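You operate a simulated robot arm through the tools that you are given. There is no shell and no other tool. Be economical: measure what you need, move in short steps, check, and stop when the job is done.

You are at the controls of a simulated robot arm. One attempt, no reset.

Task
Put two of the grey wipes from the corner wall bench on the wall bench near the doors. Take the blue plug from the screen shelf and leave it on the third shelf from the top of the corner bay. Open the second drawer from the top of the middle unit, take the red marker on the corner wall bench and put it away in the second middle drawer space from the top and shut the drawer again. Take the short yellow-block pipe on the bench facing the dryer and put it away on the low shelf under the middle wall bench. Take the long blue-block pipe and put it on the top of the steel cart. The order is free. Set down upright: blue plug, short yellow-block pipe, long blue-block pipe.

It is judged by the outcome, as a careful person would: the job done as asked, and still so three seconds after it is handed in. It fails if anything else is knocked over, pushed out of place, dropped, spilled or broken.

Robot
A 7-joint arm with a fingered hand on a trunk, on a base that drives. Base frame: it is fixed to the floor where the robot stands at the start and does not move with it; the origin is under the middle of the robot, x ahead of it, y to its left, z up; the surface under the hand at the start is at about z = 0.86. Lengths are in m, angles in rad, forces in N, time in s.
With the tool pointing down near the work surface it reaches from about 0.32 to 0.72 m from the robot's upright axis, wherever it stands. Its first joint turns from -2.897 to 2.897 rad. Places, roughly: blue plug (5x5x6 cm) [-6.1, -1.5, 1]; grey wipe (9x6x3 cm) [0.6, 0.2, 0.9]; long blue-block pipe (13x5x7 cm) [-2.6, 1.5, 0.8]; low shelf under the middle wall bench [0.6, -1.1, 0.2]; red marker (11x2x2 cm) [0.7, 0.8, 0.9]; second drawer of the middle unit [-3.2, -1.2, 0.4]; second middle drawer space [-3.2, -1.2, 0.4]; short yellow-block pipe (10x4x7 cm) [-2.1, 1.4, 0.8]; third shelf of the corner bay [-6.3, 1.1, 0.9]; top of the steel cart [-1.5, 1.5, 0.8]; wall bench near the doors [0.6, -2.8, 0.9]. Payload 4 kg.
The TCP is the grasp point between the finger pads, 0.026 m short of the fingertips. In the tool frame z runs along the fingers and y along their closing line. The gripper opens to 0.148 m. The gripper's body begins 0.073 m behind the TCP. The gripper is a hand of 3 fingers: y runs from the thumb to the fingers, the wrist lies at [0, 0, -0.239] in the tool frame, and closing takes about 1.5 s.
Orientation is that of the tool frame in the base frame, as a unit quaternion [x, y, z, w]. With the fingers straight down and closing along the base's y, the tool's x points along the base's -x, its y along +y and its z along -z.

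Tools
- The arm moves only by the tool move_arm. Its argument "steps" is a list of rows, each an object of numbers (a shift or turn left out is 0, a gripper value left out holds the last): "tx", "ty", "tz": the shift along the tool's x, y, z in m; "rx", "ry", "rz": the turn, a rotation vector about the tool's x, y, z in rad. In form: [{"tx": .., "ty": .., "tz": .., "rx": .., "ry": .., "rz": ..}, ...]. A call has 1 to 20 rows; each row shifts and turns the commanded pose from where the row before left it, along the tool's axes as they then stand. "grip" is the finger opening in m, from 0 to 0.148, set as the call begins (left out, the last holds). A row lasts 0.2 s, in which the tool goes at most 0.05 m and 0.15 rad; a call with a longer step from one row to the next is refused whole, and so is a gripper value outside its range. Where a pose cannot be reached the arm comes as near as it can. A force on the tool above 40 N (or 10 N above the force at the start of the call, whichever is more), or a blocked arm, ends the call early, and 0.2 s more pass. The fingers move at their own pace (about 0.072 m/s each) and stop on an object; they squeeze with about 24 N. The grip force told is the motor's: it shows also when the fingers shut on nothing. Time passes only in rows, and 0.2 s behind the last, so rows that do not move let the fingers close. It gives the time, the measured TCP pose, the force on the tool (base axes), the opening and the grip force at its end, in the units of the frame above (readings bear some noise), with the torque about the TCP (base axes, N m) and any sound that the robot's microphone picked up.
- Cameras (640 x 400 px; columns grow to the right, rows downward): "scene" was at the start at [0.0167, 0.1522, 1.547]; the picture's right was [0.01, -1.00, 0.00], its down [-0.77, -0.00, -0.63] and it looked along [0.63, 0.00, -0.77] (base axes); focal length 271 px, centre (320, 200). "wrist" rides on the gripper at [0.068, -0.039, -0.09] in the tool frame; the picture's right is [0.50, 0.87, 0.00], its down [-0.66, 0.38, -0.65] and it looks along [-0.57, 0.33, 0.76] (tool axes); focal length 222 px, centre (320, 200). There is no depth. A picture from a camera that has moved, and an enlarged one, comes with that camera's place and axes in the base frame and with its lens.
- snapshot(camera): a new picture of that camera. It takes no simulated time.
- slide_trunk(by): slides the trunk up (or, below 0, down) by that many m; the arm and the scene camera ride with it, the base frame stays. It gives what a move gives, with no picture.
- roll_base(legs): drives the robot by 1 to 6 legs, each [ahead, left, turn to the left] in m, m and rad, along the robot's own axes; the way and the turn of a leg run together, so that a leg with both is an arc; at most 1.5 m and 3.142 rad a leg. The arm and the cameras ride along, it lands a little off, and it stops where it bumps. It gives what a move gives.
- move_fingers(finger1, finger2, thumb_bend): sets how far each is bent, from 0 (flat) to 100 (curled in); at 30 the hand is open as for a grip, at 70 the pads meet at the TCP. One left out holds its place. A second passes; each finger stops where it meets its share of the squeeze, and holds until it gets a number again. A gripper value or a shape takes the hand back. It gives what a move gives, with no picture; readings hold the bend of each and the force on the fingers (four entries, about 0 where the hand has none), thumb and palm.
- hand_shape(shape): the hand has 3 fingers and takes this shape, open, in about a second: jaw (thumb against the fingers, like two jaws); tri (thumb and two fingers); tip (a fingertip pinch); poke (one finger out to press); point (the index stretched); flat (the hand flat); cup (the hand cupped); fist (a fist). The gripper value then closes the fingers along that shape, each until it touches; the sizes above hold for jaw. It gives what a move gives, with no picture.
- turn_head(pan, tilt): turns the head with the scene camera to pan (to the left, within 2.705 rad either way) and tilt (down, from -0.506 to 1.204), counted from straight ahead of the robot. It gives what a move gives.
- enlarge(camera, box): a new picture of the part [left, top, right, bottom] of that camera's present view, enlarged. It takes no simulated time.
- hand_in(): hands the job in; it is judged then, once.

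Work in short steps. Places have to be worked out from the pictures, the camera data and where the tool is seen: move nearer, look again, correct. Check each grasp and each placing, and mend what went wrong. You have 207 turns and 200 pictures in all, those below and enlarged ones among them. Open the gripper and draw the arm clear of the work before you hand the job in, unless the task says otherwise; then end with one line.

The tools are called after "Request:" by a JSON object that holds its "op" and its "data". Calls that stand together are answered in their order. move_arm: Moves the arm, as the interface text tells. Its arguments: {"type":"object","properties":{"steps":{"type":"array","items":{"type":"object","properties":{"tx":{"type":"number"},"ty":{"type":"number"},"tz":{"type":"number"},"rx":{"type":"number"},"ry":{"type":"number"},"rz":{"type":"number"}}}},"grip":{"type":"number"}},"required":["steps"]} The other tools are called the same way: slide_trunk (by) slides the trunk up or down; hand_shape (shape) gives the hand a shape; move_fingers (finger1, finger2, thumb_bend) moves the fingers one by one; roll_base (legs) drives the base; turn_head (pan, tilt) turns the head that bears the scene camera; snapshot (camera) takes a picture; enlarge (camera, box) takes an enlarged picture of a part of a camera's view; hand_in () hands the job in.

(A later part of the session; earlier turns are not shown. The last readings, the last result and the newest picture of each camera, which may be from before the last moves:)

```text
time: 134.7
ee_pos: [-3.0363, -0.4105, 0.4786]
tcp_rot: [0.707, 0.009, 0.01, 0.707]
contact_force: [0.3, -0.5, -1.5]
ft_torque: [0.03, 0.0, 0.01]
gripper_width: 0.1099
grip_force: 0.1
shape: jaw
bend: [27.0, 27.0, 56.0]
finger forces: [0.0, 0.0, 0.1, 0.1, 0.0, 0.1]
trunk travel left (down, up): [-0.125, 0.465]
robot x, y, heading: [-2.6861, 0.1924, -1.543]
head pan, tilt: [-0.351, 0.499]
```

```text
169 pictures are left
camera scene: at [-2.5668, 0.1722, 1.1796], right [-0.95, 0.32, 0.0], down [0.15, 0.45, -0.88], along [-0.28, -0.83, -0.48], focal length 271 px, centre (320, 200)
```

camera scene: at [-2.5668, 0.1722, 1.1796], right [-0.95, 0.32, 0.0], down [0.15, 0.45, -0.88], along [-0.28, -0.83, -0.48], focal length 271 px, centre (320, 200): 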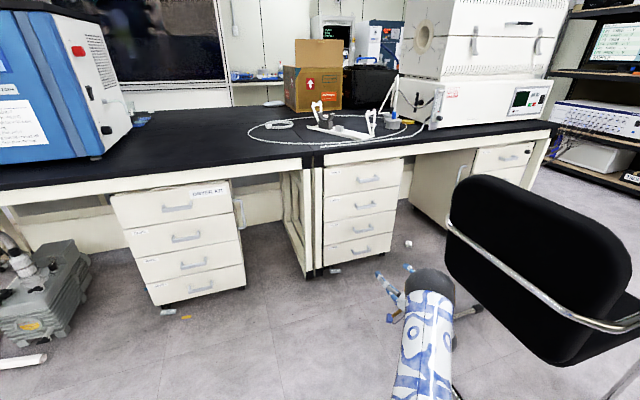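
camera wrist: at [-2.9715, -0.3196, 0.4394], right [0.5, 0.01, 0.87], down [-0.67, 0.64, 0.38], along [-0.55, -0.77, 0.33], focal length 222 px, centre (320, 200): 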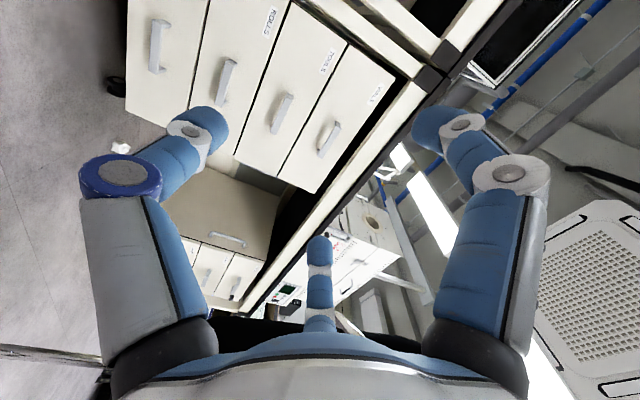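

Triangulating from both views: the second handle is at about (-3.197, -0.947, 0.459). I yaw the tool ~25° so the wrist stays clear of the chair, then roll closer.

Request:
{"op": "move_arm", "data": {"steps": [{"ry": -0.147}, {"ry": -0.147}, {"ry": -0.147}], "grip": 0.08}}

Request:
{"op": "roll_base", "data": {"legs": [[0.31, -0.083, 0]]}}

Request:
{"op": "snapshot", "data": {"camera": "wrist"}}

Request:
{"op": "turn_head", "data": {"pan": -0.6, "tilt": 0.6}}

Request:
{"op": "snapshot", "data": {"camera": "scene"}}

```text
time: 135.4
ee_pos: [-3.0358, -0.4078, 0.4786]
tcp_rot: [0.692, -0.147, -0.147, 0.691]
contact_force: [-0.4, -0.9, -0.8]
ft_torque: [-0.01, 0.0, 0.0]
gripper_width: 0.0807
grip_force: 0.1
shape: jaw
bend: [34.0, 34.0, 70.0]
finger forces: [0.1, 0.0, 0.1, 0.0, 0.1, 0.0]
trunk travel left (down, up): [-0.125, 0.465]
robot x, y, heading: [-2.6856, 0.192, -1.543]
head pan, tilt: [-0.351, 0.499]
```

```text
time: 137.6
ee_pos: [-3.1119, -0.7226, 0.4789]
tcp_rot: [0.692, -0.146, -0.146, 0.691]
contact_force: [1.0, -0.1, 0.2]
ft_torque: [0.02, -0.05, -0.02]
gripper_width: 0.0806
grip_force: 0.1
shape: jaw
bend: [34.0, 34.0, 70.0]
finger forces: [0.1, 0.0, 0.1, 0.0, 0.0, 0.0]
trunk travel left (down, up): [-0.125, 0.465]
robot x, y, heading: [-2.7625, -0.116, -1.542]
head pan, tilt: [-0.351, 0.499]
```

```text
168 pictures are left
camera wrist: at [-3.013, -0.669, 0.4396], right [0.46, -0.2, 0.87], down [-0.34, 0.86, 0.38], along [-0.82, -0.46, 0.33], focal length 222 px, centre (320, 200)
```

wrist: 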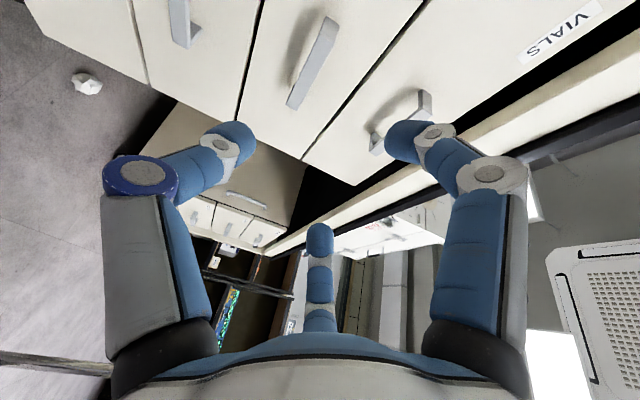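

```text
time: 138.4
ee_pos: [-3.1106, -0.7233, 0.4789]
tcp_rot: [0.692, -0.145, -0.145, 0.692]
contact_force: [0.1, 0.1, 0.9]
ft_torque: [0.01, -0.03, 0.02]
gripper_width: 0.0805
grip_force: 0.1
shape: jaw
bend: [34.0, 34.0, 70.0]
finger forces: [0.0, 0.0, 0.1, 0.0, 0.0, 0.0]
trunk travel left (down, up): [-0.125, 0.465]
robot x, y, heading: [-2.7609, -0.1204, -1.544]
head pan, tilt: [-0.6, 0.6]
```

```text
167 pictures are left
camera scene: at [-2.661, -0.1284, 1.1705], right [-0.84, 0.54, 0.0], down [0.31, 0.47, -0.83], along [-0.45, -0.69, -0.56], focal length 271 px, centre (320, 200)
```

scene: 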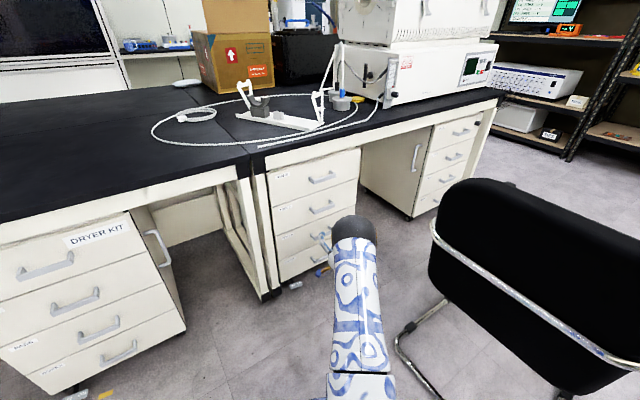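

Refined handle position (-3.197, -0.952, 0.458). I go to ~7 cm short of it and check.

Request:
{"op": "move_arm", "data": {"steps": [{"tx": 0.014, "ty": -0.021}, {"tz": 0.04}, {"tz": 0.04}, {"tz": 0.04}, {"tz": 0.04}, {"tz": 0.015}]}}

Request:
{"op": "snapshot", "data": {"camera": "wrist"}}

Request:
{"op": "enlarge", "data": {"camera": "scene", "box": [230, 130, 430, 300]}}

```text
time: 139.8
ee_pos: [-3.1688, -0.8882, 0.4598]
tcp_rot: [0.692, -0.145, -0.144, 0.692]
contact_force: [-0.5, 0.9, 0.1]
ft_torque: [0.01, -0.02, 0.0]
gripper_width: 0.0809
grip_force: 0.0
shape: jaw
bend: [34.0, 34.0, 70.0]
finger forces: [0.0, 0.1, 0.1, 0.0, 0.1, 0.0]
trunk travel left (down, up): [-0.125, 0.465]
robot x, y, heading: [-2.7652, -0.1194, -1.542]
head pan, tilt: [-0.6, 0.6]
```

```text
166 pictures are left
camera wrist: at [-3.0706, -0.8349, 0.4192], right [0.46, -0.2, 0.87], down [-0.34, 0.86, 0.38], along [-0.82, -0.47, 0.33], focal length 222 px, centre (320, 200)
```

wrist: 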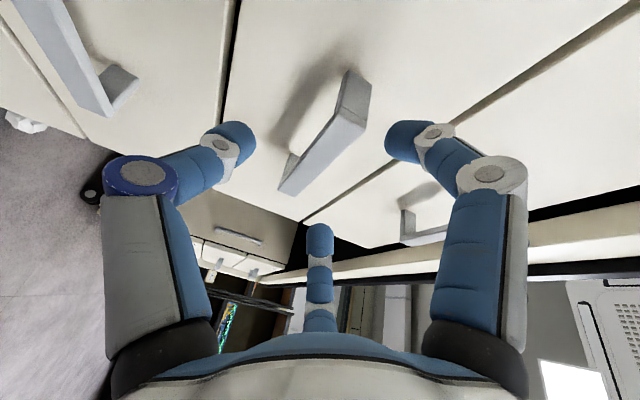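

```text
2.35 times, centred on (330, 215) of scene
camera zoom: at [-2.661, -0.1283, 1.1705], right [-0.84, 0.54, 0.0], down [0.31, 0.47, -0.83], along [-0.45, -0.69, -0.56], focal length 637 px, centre (296, 165)
```

zoom: 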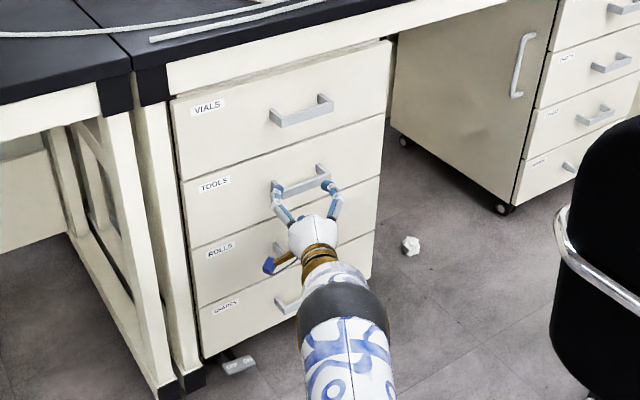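

The hand is centred on the "TOOLS" handle. I advance 5 cm and close.

Request:
{"op": "move_arm", "data": {"steps": [{"tz": 0.03}, {"tz": 0.025}]}}

Request:
{"op": "move_arm", "data": {"steps": [{}, {}, {}, {}, {}, {}], "grip": 0.0}}

Request:
{"op": "snapshot", "data": {"camera": "wrist"}}

Request:
{"op": "enlarge", "data": {"camera": "scene", "box": [230, 130, 430, 300]}}

```text
time: 140.4
ee_pos: [-3.1842, -0.9264, 0.4583]
tcp_rot: [0.693, -0.146, -0.146, 0.691]
contact_force: [0.9, -0.1, 0.0]
ft_torque: [0.01, 0.01, -0.04]
gripper_width: 0.0804
grip_force: 0.1
shape: jaw
bend: [34.0, 34.0, 70.0]
finger forces: [0.1, 0.0, 0.1, 0.1, 0.0, 0.0]
out of reach, approached as far as the arm can: row 2
trunk travel left (down, up): [-0.125, 0.465]
robot x, y, heading: [-2.7601, -0.1263, -1.543]
head pan, tilt: [-0.6, 0.6]
```

```text
time: 141.8
ee_pos: [-3.1821, -0.9261, 0.4603]
tcp_rot: [0.692, -0.144, -0.144, 0.693]
contact_force: [9.1, -3.5, 3.5]
ft_torque: [-0.02, -0.2, 0.05]
gripper_width: 0.0079
grip_force: 23.9
shape: jaw
bend: [74.0, 79.0, 71.0]
finger forces: [16.1, 0.0, 0.0, 0.1, 24.2, 0.1]
trunk travel left (down, up): [-0.125, 0.465]
robot x, y, heading: [-2.766, -0.1183, -1.543]
head pan, tilt: [-0.6, 0.6]
```

```text
164 pictures are left
camera wrist: at [-3.0856, -0.8738, 0.4201], right [0.46, -0.2, 0.87], down [-0.34, 0.86, 0.38], along [-0.82, -0.47, 0.33], focal length 222 px, centre (320, 200)
```

wrist: 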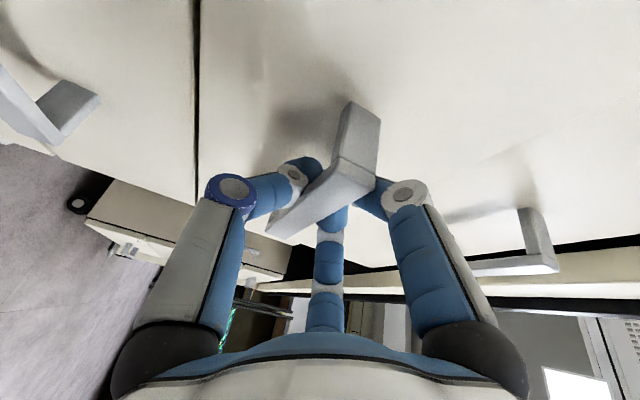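

```text
2.35 times, centred on (330, 215) of scene
camera zoom: at [-2.6604, -0.1282, 1.1705], right [-0.84, 0.54, 0.0], down [0.31, 0.47, -0.83], along [-0.45, -0.69, -0.56], focal length 637 px, centre (296, 165)
```

zoom: 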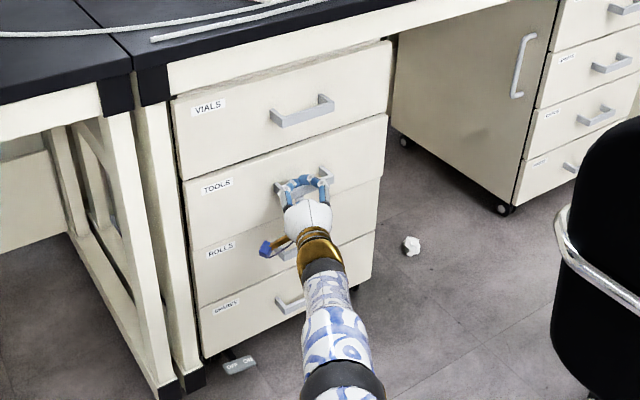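

The handle is gripped and the drawer already moved slightly. I pull straight back along +y.

Request:
{"op": "move_arm", "data": {"steps": [{"tx": -0.0121, "tz": -0.0274}, {"tx": -0.0121, "tz": -0.0274}, {"tx": -0.0121, "tz": -0.0274}, {"tx": -0.0121, "tz": -0.0274}, {"tx": -0.0121, "tz": -0.0274}, {"tx": -0.0121, "tz": -0.0274}, {"tx": -0.0121, "tz": -0.0274}, {"tx": -0.0121, "tz": -0.0274}]}}

Request:
{"op": "snapshot", "data": {"camera": "scene"}}

```text
time: 143.6
ee_pos: [-3.188, -0.6844, 0.4596]
tcp_rot: [0.692, -0.148, -0.148, 0.691]
contact_force: [2.3, 0.1, 5.7]
ft_torque: [0.06, -0.06, 0.04]
gripper_width: 0.0069
grip_force: 23.5
shape: jaw
bend: [74.0, 79.0, 71.0]
finger forces: [4.6, 0.0, 0.0, 0.0, 0.9, 0.0]
trunk travel left (down, up): [-0.125, 0.465]
robot x, y, heading: [-2.7599, -0.1155, -1.546]
head pan, tilt: [-0.6, 0.6]
```

```text
162 pictures are left
camera scene: at [-2.661, -0.128, 1.1705], right [-0.84, 0.54, 0.0], down [0.31, 0.47, -0.83], along [-0.45, -0.69, -0.56], focal length 271 px, centre (320, 200)
```

scene: 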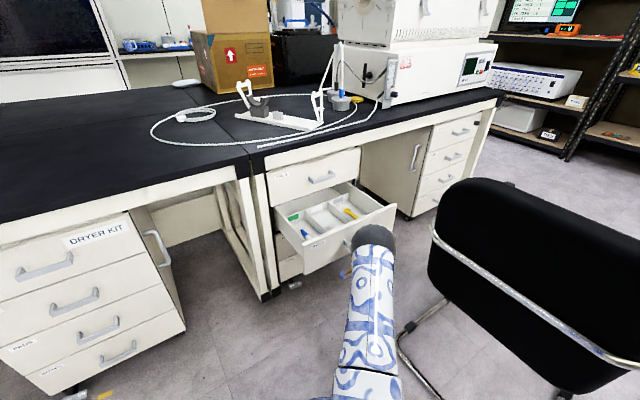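

The drawer is open ~0.23 m. I pull a bit more and inspect the inside.

Request:
{"op": "move_arm", "data": {"steps": [{"tx": -0.0121, "tz": -0.0274}, {"tx": -0.0121, "tz": -0.0274}]}}

Request:
{"op": "enlarge", "data": {"camera": "scene", "box": [240, 140, 420, 290]}}

```text
time: 144.2
ee_pos: [-3.186, -0.6247, 0.459]
tcp_rot: [0.692, -0.145, -0.145, 0.692]
contact_force: [-1.1, 0.9, 6.0]
ft_torque: [0.02, -0.13, 0.05]
gripper_width: 0.006
grip_force: 24.0
shape: jaw
bend: [74.0, 78.0, 71.0]
finger forces: [4.4, 0.0, 0.1, 0.0, 0.1, 0.0]
trunk travel left (down, up): [-0.125, 0.465]
robot x, y, heading: [-2.7594, -0.1183, -1.547]
head pan, tilt: [-0.6, 0.6]
```

```text
2.67 times, centred on (330, 215) of scene
camera zoom: at [-2.6609, -0.128, 1.1705], right [-0.84, 0.54, 0.0], down [0.31, 0.47, -0.83], along [-0.45, -0.69, -0.56], focal length 722 px, centre (293, 160)
```

zoom: 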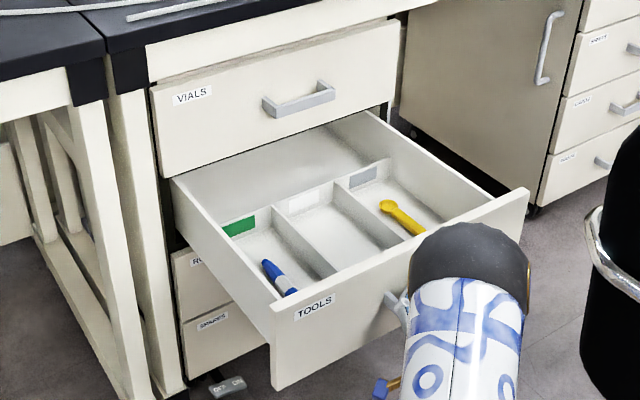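

The drawer is open enough. I release the handle and retreat along the tool axis.

Request:
{"op": "move_arm", "data": {"steps": [{}, {}, {}, {}, {}], "grip": 0.09}}

Request:
{"op": "move_arm", "data": {"steps": [{"tz": -0.03}, {"tz": -0.04}, {"tz": -0.04}]}}

Request:
{"op": "enlarge", "data": {"camera": "scene", "box": [240, 140, 440, 300]}}

```text
time: 145.4
ee_pos: [-3.1861, -0.6276, 0.4591]
tcp_rot: [0.692, -0.145, -0.145, 0.692]
contact_force: [-0.6, 0.3, 0.3]
ft_torque: [-0.01, 0.01, 0.0]
gripper_width: 0.0896
grip_force: 0.1
shape: jaw
bend: [32.0, 32.0, 70.0]
finger forces: [0.0, 0.0, 0.0, 0.0, 0.0, 0.0]
trunk travel left (down, up): [-0.125, 0.465]
robot x, y, heading: [-2.7581, -0.1204, -1.543]
head pan, tilt: [-0.6, 0.6]
```

```text
time: 146.2
ee_pos: [-3.1419, -0.5268, 0.4601]
tcp_rot: [0.692, -0.145, -0.145, 0.692]
contact_force: [0.4, 0.4, 0.2]
ft_torque: [0.03, 0.0, 0.02]
gripper_width: 0.0896
grip_force: 0.0
shape: jaw
bend: [32.0, 32.0, 70.0]
finger forces: [0.0, 0.0, 0.0, 0.1, 0.0, 0.1]
trunk travel left (down, up): [-0.125, 0.465]
robot x, y, heading: [-2.7626, -0.1202, -1.546]
head pan, tilt: [-0.6, 0.6]
```

```text
2.50 times, centred on (340, 220) of scene
camera zoom: at [-2.661, -0.1284, 1.1705], right [-0.84, 0.54, 0.0], down [0.31, 0.47, -0.82], along [-0.45, -0.69, -0.57], focal length 677 px, centre (270, 150)
```

zoom: 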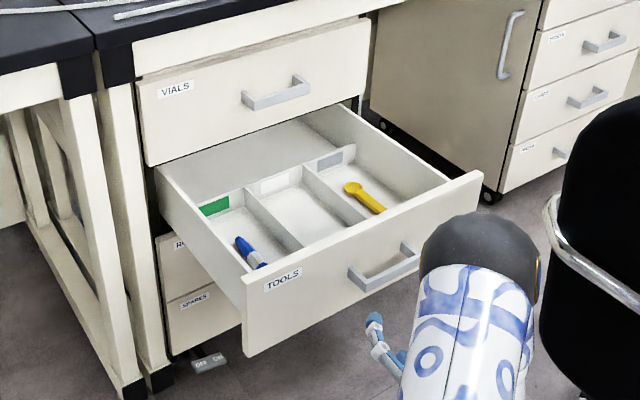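

Drawer stays open with handle free. I back away from the chair and drawer, then bring the hand back to tool-down.

Request:
{"op": "roll_base", "data": {"legs": [[-0.4, 0.2, 0]]}}

Request:
{"op": "slide_trunk", "data": {"by": 0.4}}

Request:
{"op": "move_arm", "data": {"steps": [{"ry": 0.147}, {"ry": 0.147}, {"ry": 0.147}, {"rx": 0.143, "tx": 0.03}, {"rx": 0.143, "tx": 0.03}, {"rx": 0.143, "tx": 0.03}, {"rx": 0.143, "tx": 0.03}, {"rx": 0.143, "tx": 0.03}, {"rx": 0.143, "tx": 0.03}, {"rx": 0.143, "tx": 0.03}, {"rx": 0.143, "tx": 0.03}, {"rx": 0.143, "tx": 0.03}, {"rx": 0.143, "tx": 0.03}, {"rx": 0.141, "tx": 0.03}]}}

```text
time: 148.8
ee_pos: [-2.9553, -0.1246, 0.4584]
tcp_rot: [0.691, -0.147, -0.146, 0.692]
contact_force: [0.8, -0.4, 0.0]
ft_torque: [-0.01, 0.01, -0.01]
gripper_width: 0.0897
grip_force: 0.2
shape: jaw
bend: [32.0, 32.0, 70.0]
finger forces: [0.0, 0.1, 0.0, 0.0, 0.0, 0.0]
trunk travel left (down, up): [-0.125, 0.465]
robot x, y, heading: [-2.5739, 0.2872, -1.55]
head pan, tilt: [-0.6, 0.6]
```

```text
time: 152.7
ee_pos: [-2.9546, -0.1246, 0.8588]
tcp_rot: [0.692, -0.146, -0.146, 0.692]
contact_force: [0.3, 0.6, -0.3]
ft_torque: [0.0, 0.01, 0.03]
gripper_width: 0.09
grip_force: 0.0
shape: jaw
bend: [32.0, 32.0, 70.0]
finger forces: [0.0, 0.1, 0.0, 0.1, 0.1, 0.1]
trunk travel left (down, up): [-0.525, 0.065]
robot x, y, heading: [-2.5728, 0.2815, -1.547]
head pan, tilt: [-0.6, 0.6]
```

```text
time: 155.7
ee_pos: [-2.6245, -0.1171, 0.8592]
tcp_rot: [1.0, 0.011, 0.001, -0.001]
contact_force: [1.0, -0.3, 0.0]
ft_torque: [0.03, 0.0, 0.04]
gripper_width: 0.09
grip_force: 0.1
shape: jaw
bend: [32.0, 32.0, 70.0]
finger forces: [0.0, 0.1, 0.0, 0.0, 0.0, 0.1]
trunk travel left (down, up): [-0.525, 0.065]
robot x, y, heading: [-2.5729, 0.2809, -1.551]
head pan, tilt: [-0.6, 0.6]
```

Raising the hand and turning around to face the bench with the pipes.

Request:
{"op": "move_arm", "data": {"steps": [{"tz": -0.05}, {"tz": -0.05}, {"tz": -0.05}, {"tz": -0.05}, {"tz": -0.05}]}}

Request:
{"op": "roll_base", "data": {"legs": [[0, 0, 3.12], [0.25, -0.2, 0]]}}

Request:
{"op": "turn_head", "data": {"pan": 0, "tilt": 0.65}}

Request:
{"op": "snapshot", "data": {"camera": "scene"}}

```text
time: 156.9
ee_pos: [-2.6239, -0.1164, 1.1102]
tcp_rot: [1.0, 0.012, 0.0, -0.001]
contact_force: [-0.2, 0.2, -0.3]
ft_torque: [0.02, -0.01, 0.02]
gripper_width: 0.0899
grip_force: 0.1
shape: jaw
bend: [32.0, 32.0, 70.0]
finger forces: [0.0, 0.0, 0.1, 0.0, 0.0, 0.0]
trunk travel left (down, up): [-0.525, 0.065]
robot x, y, heading: [-2.5747, 0.2843, -1.547]
head pan, tilt: [-0.6, 0.6]
```

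```text
time: 166.2
ee_pos: [-2.2986, 0.925, 1.1082]
tcp_rot: [0.01, 1.0, 0.001, 0.0]
contact_force: [-1.9, 0.2, -0.1]
ft_torque: [-0.01, 0.02, 0.02]
gripper_width: 0.0899
grip_force: 0.1
shape: jaw
bend: [32.0, 32.0, 70.0]
finger forces: [0.0, 0.0, 0.0, 0.0, 0.1, 0.0]
trunk travel left (down, up): [-0.525, 0.065]
robot x, y, heading: [-2.3662, 0.5297, 1.55]
head pan, tilt: [-0.6, 0.6]
```

```text
time: 167.2
ee_pos: [-2.2987, 0.9239, 1.1073]
tcp_rot: [0.01, 1.0, 0.0, 0.0]
contact_force: [-0.8, 0.4, -0.3]
ft_torque: [0.01, 0.02, -0.02]
gripper_width: 0.0901
grip_force: 0.1
shape: jaw
bend: [32.0, 32.0, 70.0]
finger forces: [0.0, 0.0, 0.0, 0.0, 0.0, 0.0]
trunk travel left (down, up): [-0.525, 0.065]
robot x, y, heading: [-2.3675, 0.5222, 1.546]
head pan, tilt: [0.0, 0.649]
```

```text
159 pictures are left
camera scene: at [-2.5176, 0.5585, 1.5662], right [1.0, -0.02, 0.0], down [-0.01, -0.6, -0.8], along [0.02, 0.8, -0.6], focal length 271 px, centre (320, 200)
```

scene: 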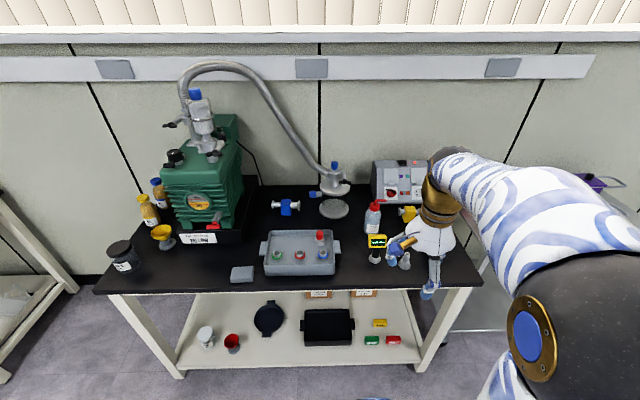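

Request:
{"op": "enlarge", "data": {"camera": "scene", "box": [250, 140, 480, 300]}}

Request:
{"op": "snapshot", "data": {"camera": "wrist"}}

```text
2.50 times, centred on (365, 220) of scene
camera zoom: at [-2.5176, 0.5585, 1.5662], right [1.0, -0.02, 0.0], down [-0.01, -0.6, -0.8], along [0.02, 0.8, -0.6], focal length 677 px, centre (208, 150)
```

zoom: 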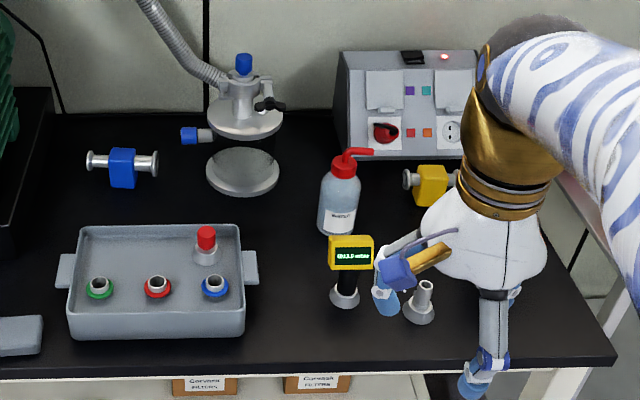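

```text
157 pictures are left
camera wrist: at [-2.368, 0.8851, 1.1984], right [-0.48, 0.88, 0.0], down [0.66, 0.36, 0.65], along [0.57, 0.31, -0.76], focal length 222 px, centre (320, 200)
```

wrist: 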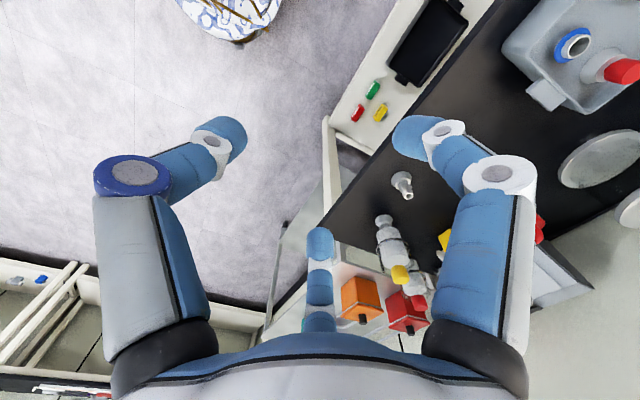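

The blue-block pipe stands at about (-2.62, 1.49), beneath a hose; yellow at about (-2.1, 1.4). I roll closer for a good look.

Request:
{"op": "roll_base", "data": {"legs": [[0.3, 0.23, 0.02]]}}

Request:
{"op": "snapshot", "data": {"camera": "scene"}}

Request:
{"op": "snapshot", "data": {"camera": "wrist"}}

```text
time: 169.7
ee_pos: [-2.5357, 1.2301, 1.1083]
tcp_rot: [0.0, 1.0, -0.001, 0.0]
contact_force: [0.0, 0.6, -0.7]
ft_torque: [-0.03, -0.01, 0.01]
gripper_width: 0.0898
grip_force: 0.1
shape: jaw
bend: [32.0, 32.0, 70.0]
finger forces: [0.0, 0.1, 0.0, 0.0, 0.0, 0.0]
trunk travel left (down, up): [-0.525, 0.065]
robot x, y, heading: [-2.596, 0.8308, 1.568]
head pan, tilt: [0.0, 0.649]
```

```text
156 pictures are left
camera scene: at [-2.7463, 0.8597, 1.5662], right [1.0, 0.0, 0.0], down [0.0, -0.6, -0.8], along [0.0, 0.8, -0.6], focal length 271 px, centre (320, 200)
```

scene: 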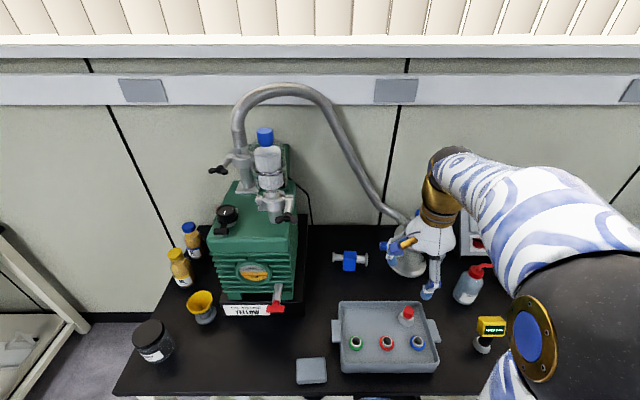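

```text
155 pictures are left
camera wrist: at [-2.6038, 1.1893, 1.1983], right [-0.5, 0.87, 0.0], down [0.66, 0.38, 0.65], along [0.57, 0.33, -0.76], focal length 222 px, centre (320, 200)
```

wrist: 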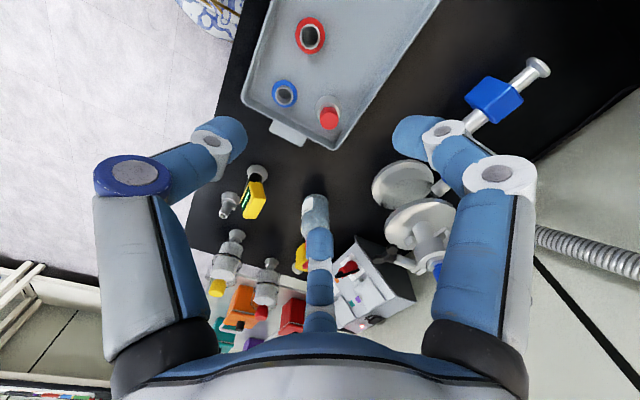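

Request:
{"op": "enlarge", "data": {"camera": "wrist", "box": [440, 40, 580, 150]}}

Request:
{"op": "enlarge", "data": {"camera": "scene", "box": [300, 220, 420, 300]}}

```text
3.64 times, centred on (510, 95) of wrist
camera zoom: at [-2.6038, 1.1893, 1.1983], right [-0.5, 0.87, 0.0], down [0.66, 0.38, 0.65], along [0.57, 0.33, -0.76], focal length 808 px, centre (-371, 582)
```

zoom: 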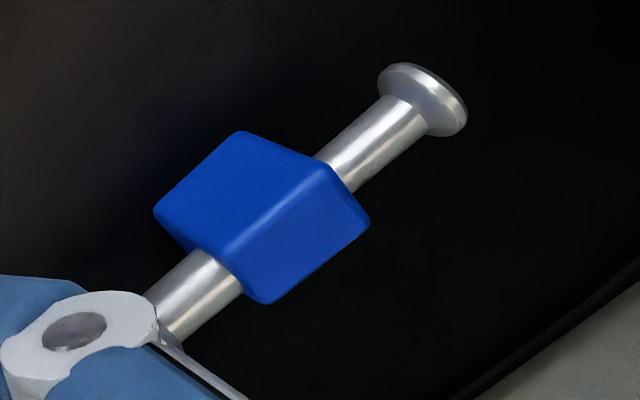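

```text
5.00 times, centred on (360, 260) of scene
camera zoom: at [-2.7463, 0.8597, 1.5662], right [1.0, 0.0, 0.0], down [0.0, -0.6, -0.8], along [0.0, 0.8, -0.6], focal length 1353 px, centre (120, -100)
```

zoom: 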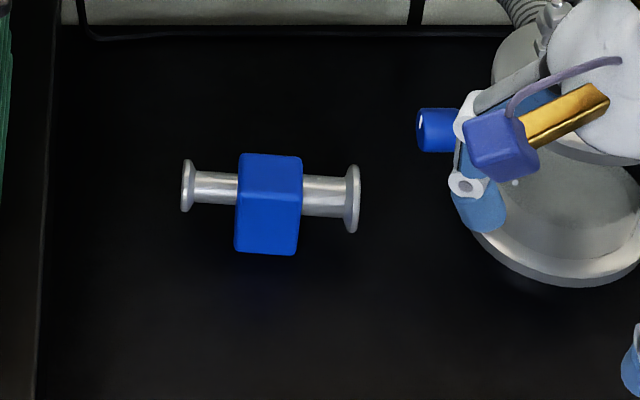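

Block top centre triangulates to (-2.645, 1.476, 0.866), so the bench is at z≈0.796. I tilt the hand slightly (wrist toward me, away from the hose) and move to 15 cm above the block.

Request:
{"op": "move_arm", "data": {"steps": [{"rx": -0.125}, {"rx": -0.125}, {"tx": 0.0182, "ty": 0.0288, "tz": 0.0293}, {"tx": 0.0182, "ty": 0.0288, "tz": 0.0293}, {"tx": 0.0182, "ty": 0.0288, "tz": 0.0293}, {"tx": 0.0182, "ty": 0.0288, "tz": 0.0293}, {"tx": 0.0182, "ty": 0.0288, "tz": 0.0293}, {"tx": 0.0182, "ty": 0.0288, "tz": 0.0293}], "grip": 0.11}}

Request:
{"op": "snapshot", "data": {"camera": "wrist"}}

Request:
{"op": "snapshot", "data": {"camera": "scene"}}

```text
time: 171.4
ee_pos: [-2.6453, 1.4418, 0.9805]
tcp_rot: [0.0, 0.992, 0.124, 0.0]
contact_force: [-0.6, -0.8, 0.7]
ft_torque: [-0.04, 0.04, 0.0]
gripper_width: 0.1097
grip_force: 0.0
shape: jaw
bend: [27.0, 27.0, 56.0]
finger forces: [0.1, 0.1, 0.0, 0.0, 0.0, 0.0]
trunk travel left (down, up): [-0.525, 0.065]
robot x, y, heading: [-2.5947, 0.8317, 1.567]
head pan, tilt: [0.0, 0.649]
```

```text
152 pictures are left
camera wrist: at [-2.7129, 1.3798, 1.0575], right [-0.5, 0.84, 0.21], down [0.65, 0.2, 0.73], along [0.57, 0.5, -0.65], focal length 222 px, centre (320, 200)
```

wrist: 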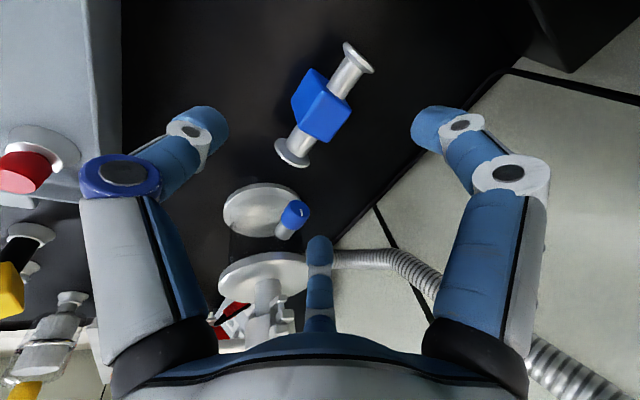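

```text
151 pictures are left
camera scene: at [-2.7463, 0.86, 1.5662], right [1.0, 0.0, 0.0], down [0.0, -0.61, -0.8], along [0.0, 0.8, -0.61], focal length 271 px, centre (320, 200)
```

scene: 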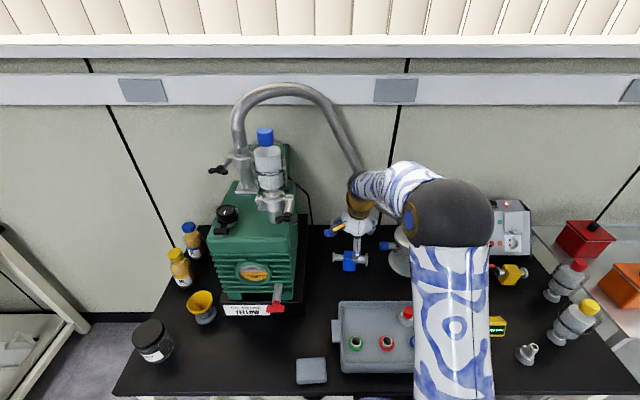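

Aligned. I descend along the tool axis to the pipe height and close.

Request:
{"op": "move_arm", "data": {"steps": [{"tx": 0.006, "tz": 0.04}, {"tz": 0.04}, {"tz": 0.04}, {"tz": 0.028}]}}

Request:
{"op": "move_arm", "data": {"steps": [{}, {}, {}, {}, {}, {}, {}, {}], "grip": 0.01}}

Request:
{"op": "snapshot", "data": {"camera": "wrist"}}

```text
time: 172.4
ee_pos: [-2.6492, 1.4776, 0.8404]
tcp_rot: [0.0, 0.992, 0.127, -0.001]
contact_force: [0.5, -2.2, 23.4]
ft_torque: [-1.43, 0.0, 0.03]
gripper_width: 0.1093
grip_force: 0.0
shape: jaw
bend: [27.0, 27.0, 55.0]
finger forces: [0.0, 0.1, 0.1, 0.1, 23.0, 0.0]
trunk travel left (down, up): [-0.525, 0.065]
robot x, y, heading: [-2.5951, 0.8295, 1.572]
head pan, tilt: [0.0, 0.649]
```

```text
time: 174.2
ee_pos: [-2.6494, 1.4782, 0.838]
tcp_rot: [0.0, 0.992, 0.126, -0.001]
contact_force: [-1.8, -1.1, 4.3]
ft_torque: [-0.18, 0.18, -0.01]
gripper_width: 0.0413
grip_force: 24.2
shape: jaw
bend: [76.0, 79.0, 70.0]
finger forces: [25.8, 13.7, 0.0, 0.0, 25.2, 0.0]
trunk travel left (down, up): [-0.525, 0.065]
robot x, y, heading: [-2.5966, 0.8315, 1.574]
head pan, tilt: [0.0, 0.649]
```

```text
150 pictures are left
camera wrist: at [-2.718, 1.4156, 0.9152], right [-0.5, 0.84, 0.21], down [0.66, 0.2, 0.73], along [0.57, 0.5, -0.65], focal length 222 px, centre (320, 200)
```

wrist: 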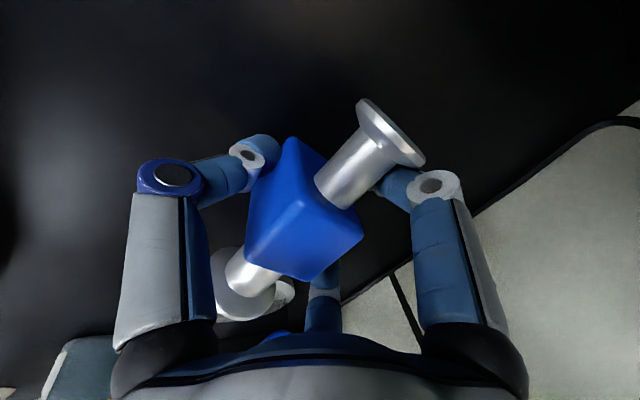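

All three fingers hold. I lift straight up 6 cm and check.

Request:
{"op": "move_arm", "data": {"steps": [{"ty": 0.0074, "tz": -0.029}, {"ty": 0.0074, "tz": -0.029}, {"ty": 0.0099, "tz": -0.0388}]}}

Request:
{"op": "snapshot", "data": {"camera": "wrist"}}

Request:
{"op": "enlarge", "data": {"camera": "scene", "box": [270, 170, 430, 290]}}

```text
time: 175.1
ee_pos: [-2.6496, 1.4772, 0.9377]
tcp_rot: [0.001, 0.992, 0.125, 0.001]
contact_force: [-0.7, -1.4, -4.3]
ft_torque: [0.02, 0.03, 0.02]
gripper_width: 0.0399
grip_force: 24.2
shape: jaw
bend: [76.0, 80.0, 70.0]
finger forces: [20.7, 14.0, 0.0, 0.0, 23.5, 0.0]
trunk travel left (down, up): [-0.525, 0.065]
robot x, y, heading: [-2.5966, 0.8334, 1.572]
head pan, tilt: [0.0, 0.649]
```

```text
149 pictures are left
camera wrist: at [-2.7177, 1.4161, 1.0147], right [-0.5, 0.84, 0.21], down [0.65, 0.21, 0.73], along [0.57, 0.5, -0.65], focal length 222 px, centre (320, 200)
```

wrist: 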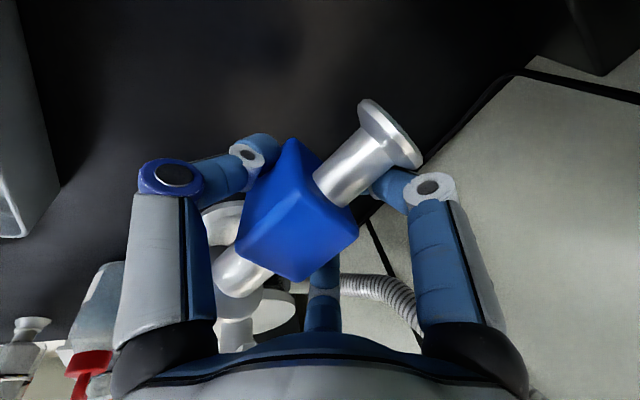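

```text
3.33 times, centred on (350, 230) of scene
camera zoom: at [-2.7461, 0.8596, 1.5662], right [1.0, 0.0, 0.0], down [0.0, -0.6, -0.8], along [0.0, 0.8, -0.6], focal length 902 px, centre (220, 100)
```

zoom: 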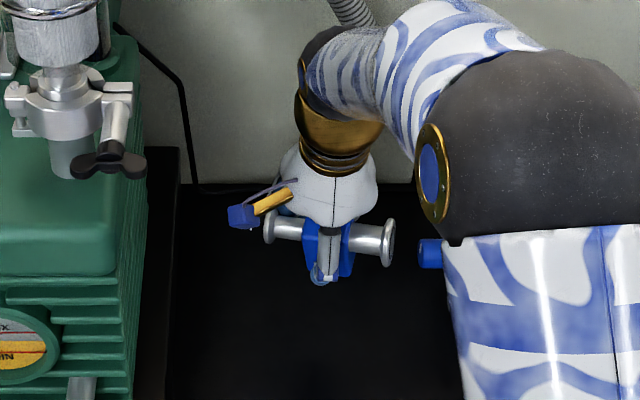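

Held. I raise it another 15 cm, back away and drive along to the steel cart.

Request:
{"op": "move_arm", "data": {"steps": [{"ty": 0.0099, "tz": -0.0388}, {"ty": 0.0099, "tz": -0.0388}, {"ty": 0.0099, "tz": -0.0388}, {"ty": 0.0099, "tz": -0.0388}]}}

Request:
{"op": "roll_base", "data": {"legs": [[-0.4, 0, 0], [0, -1.1, 0]]}}

Request:
{"op": "snapshot", "data": {"camera": "scene"}}

Request:
{"op": "snapshot", "data": {"camera": "wrist"}}

```text
time: 176.1
ee_pos: [-2.6527, 1.4782, 1.0979]
tcp_rot: [0.0, 0.992, 0.125, 0.0]
contact_force: [-0.2, 0.0, -2.7]
ft_torque: [0.02, 0.03, -0.01]
gripper_width: 0.0397
grip_force: 23.7
shape: jaw
bend: [76.0, 80.0, 70.0]
finger forces: [20.5, 14.2, 0.0, 0.1, 23.5, 0.1]
trunk travel left (down, up): [-0.525, 0.065]
robot x, y, heading: [-2.5995, 0.8348, 1.571]
head pan, tilt: [0.0, 0.649]
```

```text
time: 183.8
ee_pos: [-1.5536, 1.0841, 1.0971]
tcp_rot: [-0.003, 0.992, 0.125, 0.0]
contact_force: [0.0, 1.0, -3.4]
ft_torque: [0.08, 0.03, 0.02]
gripper_width: 0.0396
grip_force: 23.8
shape: jaw
bend: [76.0, 80.0, 70.0]
finger forces: [20.5, 14.3, 0.0, 0.0, 23.5, 0.0]
trunk travel left (down, up): [-0.525, 0.065]
robot x, y, heading: [-1.4917, 0.4355, 1.577]
head pan, tilt: [0.0, 0.649]
```

```text
147 pictures are left
camera scene: at [-1.6427, 0.4652, 1.5662], right [1.0, 0.01, 0.0], down [0.0, -0.6, -0.8], along [-0.01, 0.8, -0.6], focal length 271 px, centre (320, 200)
```

scene: 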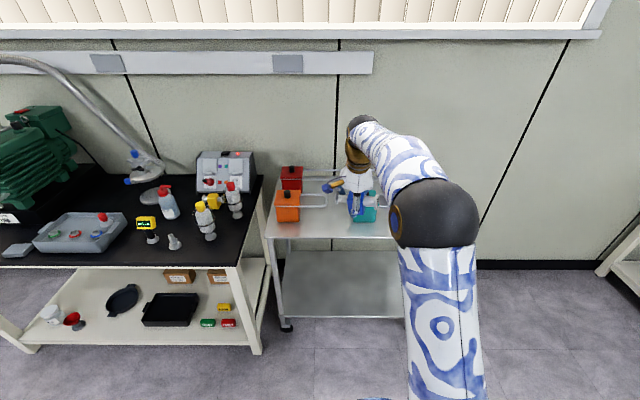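

```text
146 pictures are left
camera wrist: at [-1.6203, 1.0217, 1.1745], right [-0.51, 0.84, 0.21], down [0.65, 0.21, 0.73], along [0.56, 0.51, -0.65], focal length 222 px, centre (320, 200)
```

wrist: 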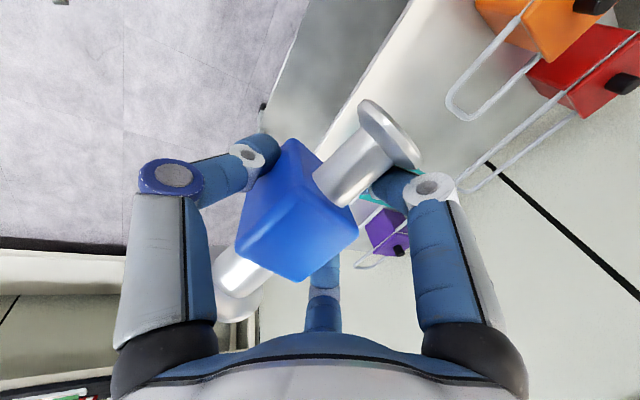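

The cart top has boxes with long handles; my arm hides its right half. I move right a bit and look at it from there.

Request:
{"op": "roll_base", "data": {"legs": [[-0.05, -0.45, 0]]}}

Request:
{"op": "turn_head", "data": {"pan": 0.3, "tilt": 0.65}}

Request:
{"op": "snapshot", "data": {"camera": "scene"}}

```text
time: 186.5
ee_pos: [-1.0968, 1.0374, 1.0971]
tcp_rot: [-0.001, 0.992, 0.124, 0.0]
contact_force: [-0.2, 0.5, -2.7]
ft_torque: [0.01, -0.02, 0.0]
gripper_width: 0.0396
grip_force: 24.2
shape: jaw
bend: [76.0, 80.0, 70.0]
finger forces: [20.6, 14.2, 0.0, 0.1, 23.5, 0.0]
trunk travel left (down, up): [-0.525, 0.065]
robot x, y, heading: [-1.0406, 0.3908, 1.569]
head pan, tilt: [0.0, 0.649]
```

```text
time: 187.3
ee_pos: [-1.0983, 1.0367, 1.0974]
tcp_rot: [0.0, 0.992, 0.125, -0.001]
contact_force: [0.1, 0.0, -2.7]
ft_torque: [0.06, 0.06, -0.01]
gripper_width: 0.0396
grip_force: 24.4
shape: jaw
bend: [76.0, 80.0, 70.0]
finger forces: [20.5, 14.3, 0.1, 0.0, 23.5, 0.0]
trunk travel left (down, up): [-0.525, 0.065]
robot x, y, heading: [-1.0397, 0.3891, 1.572]
head pan, tilt: [0.3, 0.649]
```

```text
145 pictures are left
camera scene: at [-1.2165, 0.4145, 1.5662], right [0.95, 0.3, 0.0], down [0.18, -0.58, -0.8], along [-0.24, 0.76, -0.6], focal length 271 px, centre (320, 200)
```

scene: 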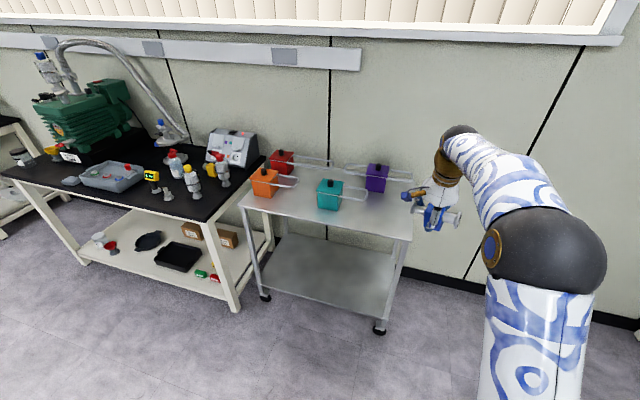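

Request:
{"op": "enlarge", "data": {"camera": "scene", "box": [230, 130, 430, 255]}}

```text
3.20 times, centred on (330, 192) of scene
camera zoom: at [-1.2165, 0.4145, 1.5662], right [0.95, 0.3, 0.0], down [0.18, -0.58, -0.8], along [-0.24, 0.76, -0.6], focal length 866 px, centre (288, 224)
```

zoom: 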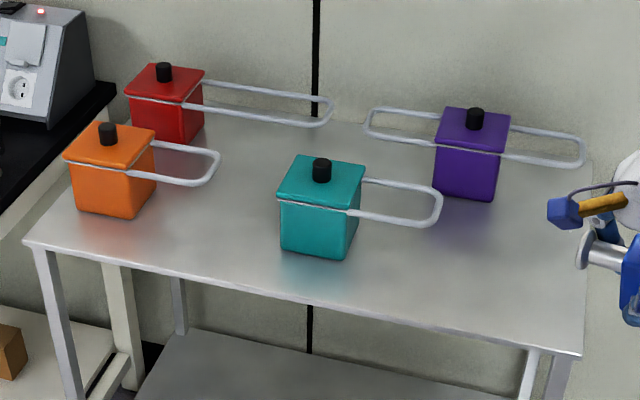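

The cart top (z≈0.80) is free at the front right, about (-1.195, 1.32). I roll so that the pipe hangs above that spot.

Request:
{"op": "roll_base", "data": {"legs": [[0.283, 0.098, 0]]}}

Request:
{"op": "snapshot", "data": {"camera": "scene"}}

Request:
{"op": "snapshot", "data": {"camera": "wrist"}}

```text
time: 189.4
ee_pos: [-1.1931, 1.3196, 1.0969]
tcp_rot: [0.0, 0.992, 0.124, 0.0]
contact_force: [-0.1, 0.2, -3.2]
ft_torque: [0.03, 0.04, 0.0]
gripper_width: 0.0397
grip_force: 23.8
shape: jaw
bend: [76.0, 80.0, 70.0]
finger forces: [20.5, 14.2, 0.0, 0.0, 23.6, 0.0]
trunk travel left (down, up): [-0.525, 0.065]
robot x, y, heading: [-1.1392, 0.6732, 1.573]
head pan, tilt: [0.3, 0.649]
```

```text
143 pictures are left
camera scene: at [-1.3139, 0.6977, 1.5661], right [0.96, 0.29, 0.0], down [0.18, -0.58, -0.8], along [-0.23, 0.76, -0.61], focal length 271 px, centre (320, 200)
```

scene: 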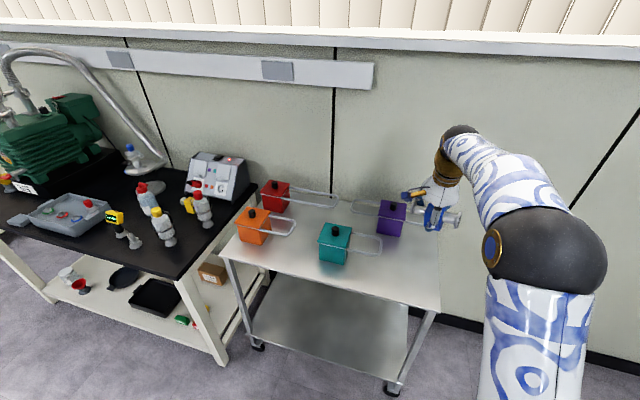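

```text
142 pictures are left
camera wrist: at [-1.2608, 1.2577, 1.1742], right [-0.5, 0.84, 0.21], down [0.66, 0.2, 0.73], along [0.57, 0.5, -0.65], focal length 222 px, centre (320, 200)
```

wrist: 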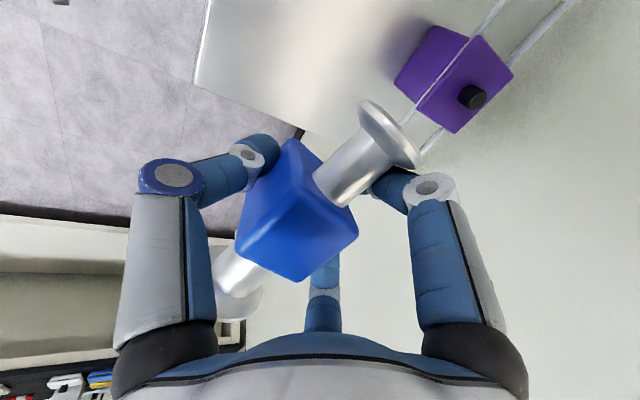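

Lowering to about 2 cm above the cart top, then checking.

Request:
{"op": "move_arm", "data": {"steps": [{"ty": -0.0099, "tz": 0.0388}, {"ty": -0.0099, "tz": 0.0388}, {"ty": -0.0099, "tz": 0.0388}, {"ty": -0.0099, "tz": 0.0388}, {"ty": -0.0099, "tz": 0.0388}, {"ty": -0.0084, "tz": 0.033}]}}

Request:
{"op": "enlarge", "data": {"camera": "scene", "box": [330, 170, 490, 290]}}

Request:
{"op": "snapshot", "data": {"camera": "wrist"}}

```text
time: 190.8
ee_pos: [-1.1929, 1.3205, 0.8644]
tcp_rot: [0.0, 0.992, 0.125, 0.0]
contact_force: [0.6, 0.0, -2.2]
ft_torque: [0.06, 0.06, 0.0]
gripper_width: 0.0397
grip_force: 24.0
shape: jaw
bend: [76.0, 80.0, 70.0]
finger forces: [20.5, 14.3, 0.0, 0.0, 23.5, 0.0]
trunk travel left (down, up): [-0.525, 0.065]
robot x, y, heading: [-1.1344, 0.6705, 1.566]
head pan, tilt: [0.3, 0.649]
```

```text
3.33 times, centred on (410, 230) of scene
camera zoom: at [-1.3138, 0.6975, 1.5662], right [0.96, 0.29, 0.0], down [0.18, -0.58, -0.8], along [-0.23, 0.76, -0.61], focal length 902 px, centre (20, 100)
```

zoom: 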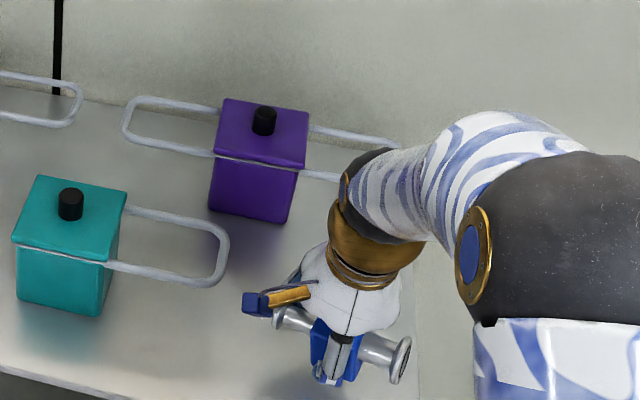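

```text
140 pictures are left
camera wrist: at [-1.2605, 1.2579, 0.9401], right [-0.5, 0.84, 0.21], down [0.66, 0.2, 0.73], along [0.57, 0.5, -0.65], focal length 222 px, centre (320, 200)
```

wrist: 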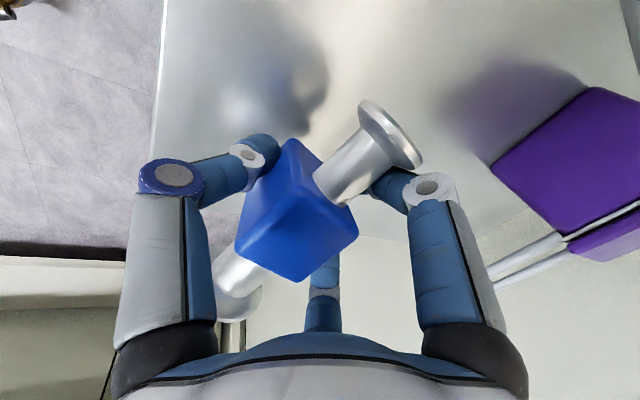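

I shift 2 cm further from the edge and lower gently, watching the force.

Request:
{"op": "move_arm", "data": {"steps": [{"tx": 0.02}, {"ty": -0.0015, "tz": 0.0058}, {"ty": -0.0015, "tz": 0.0058}, {"ty": -0.0012, "tz": 0.0048}]}}

Request:
{"op": "move_arm", "data": {"steps": [{"ty": -0.0008, "tz": 0.003}, {}]}}

```text
time: 191.8
ee_pos: [-1.2128, 1.3202, 0.8469]
tcp_rot: [0.001, 0.992, 0.124, 0.0]
contact_force: [-1.0, -0.6, -2.3]
ft_torque: [0.04, 0.07, -0.01]
gripper_width: 0.0399
grip_force: 23.5
shape: jaw
bend: [76.0, 80.0, 70.0]
finger forces: [20.4, 14.2, 0.1, 0.0, 23.4, 0.1]
trunk travel left (down, up): [-0.525, 0.065]
robot x, y, heading: [-1.1368, 0.6739, 1.57]
head pan, tilt: [0.3, 0.649]
```

```text
time: 192.4
ee_pos: [-1.2119, 1.3192, 0.8436]
tcp_rot: [0.0, 0.992, 0.124, 0.0]
contact_force: [0.4, 0.2, -3.8]
ft_torque: [0.03, 0.04, 0.01]
gripper_width: 0.0392
grip_force: 24.4
shape: jaw
bend: [76.0, 80.0, 70.0]
finger forces: [20.5, 14.3, 0.0, 0.0, 23.4, 0.0]
trunk travel left (down, up): [-0.525, 0.065]
robot x, y, heading: [-1.1371, 0.6752, 1.569]
head pan, tilt: [0.3, 0.649]
```

No contact yet (only the weight shows); a few more millimetres.

Request:
{"op": "move_arm", "data": {"steps": [{"ty": -0.0008, "tz": 0.003}, {}]}}

Request:
{"op": "move_arm", "data": {"steps": [{"ty": -0.0008, "tz": 0.003}, {}]}}

Request:
{"op": "move_arm", "data": {"steps": [{"ty": -0.0008, "tz": 0.003}, {}]}}

```text
time: 193.0
ee_pos: [-1.2121, 1.3183, 0.8394]
tcp_rot: [0.002, 0.992, 0.125, 0.0]
contact_force: [0.5, 0.3, -2.6]
ft_torque: [0.02, 0.05, -0.01]
gripper_width: 0.0398
grip_force: 24.1
shape: jaw
bend: [76.0, 80.0, 70.0]
finger forces: [20.6, 14.4, 0.0, 0.0, 23.5, 0.0]
trunk travel left (down, up): [-0.525, 0.065]
robot x, y, heading: [-1.1374, 0.6738, 1.572]
head pan, tilt: [0.3, 0.649]
```

```text
time: 193.6
ee_pos: [-1.2129, 1.3198, 0.8397]
tcp_rot: [0.001, 0.992, 0.126, 0.0]
contact_force: [-0.2, 0.8, 11.1]
ft_torque: [-0.12, 0.21, 0.01]
gripper_width: 0.0394
grip_force: 24.2
shape: jaw
bend: [76.0, 80.0, 70.0]
finger forces: [26.3, 16.3, 0.0, 0.0, 23.7, 0.1]
trunk travel left (down, up): [-0.525, 0.065]
robot x, y, heading: [-1.14, 0.6722, 1.568]
head pan, tilt: [0.3, 0.649]
```

```text
time: 194.2
ee_pos: [-1.2129, 1.3192, 0.837]
tcp_rot: [0.001, 0.992, 0.126, 0.0]
contact_force: [0.1, 0.7, 26.3]
ft_torque: [-0.34, 0.39, -0.07]
gripper_width: 0.0406
grip_force: 24.4
shape: jaw
bend: [76.0, 80.0, 69.0]
finger forces: [34.1, 18.2, 0.0, 0.0, 26.7, 0.1]
trunk travel left (down, up): [-0.525, 0.065]
robot x, y, heading: [-1.1424, 0.6752, 1.57]
head pan, tilt: [0.3, 0.649]
```

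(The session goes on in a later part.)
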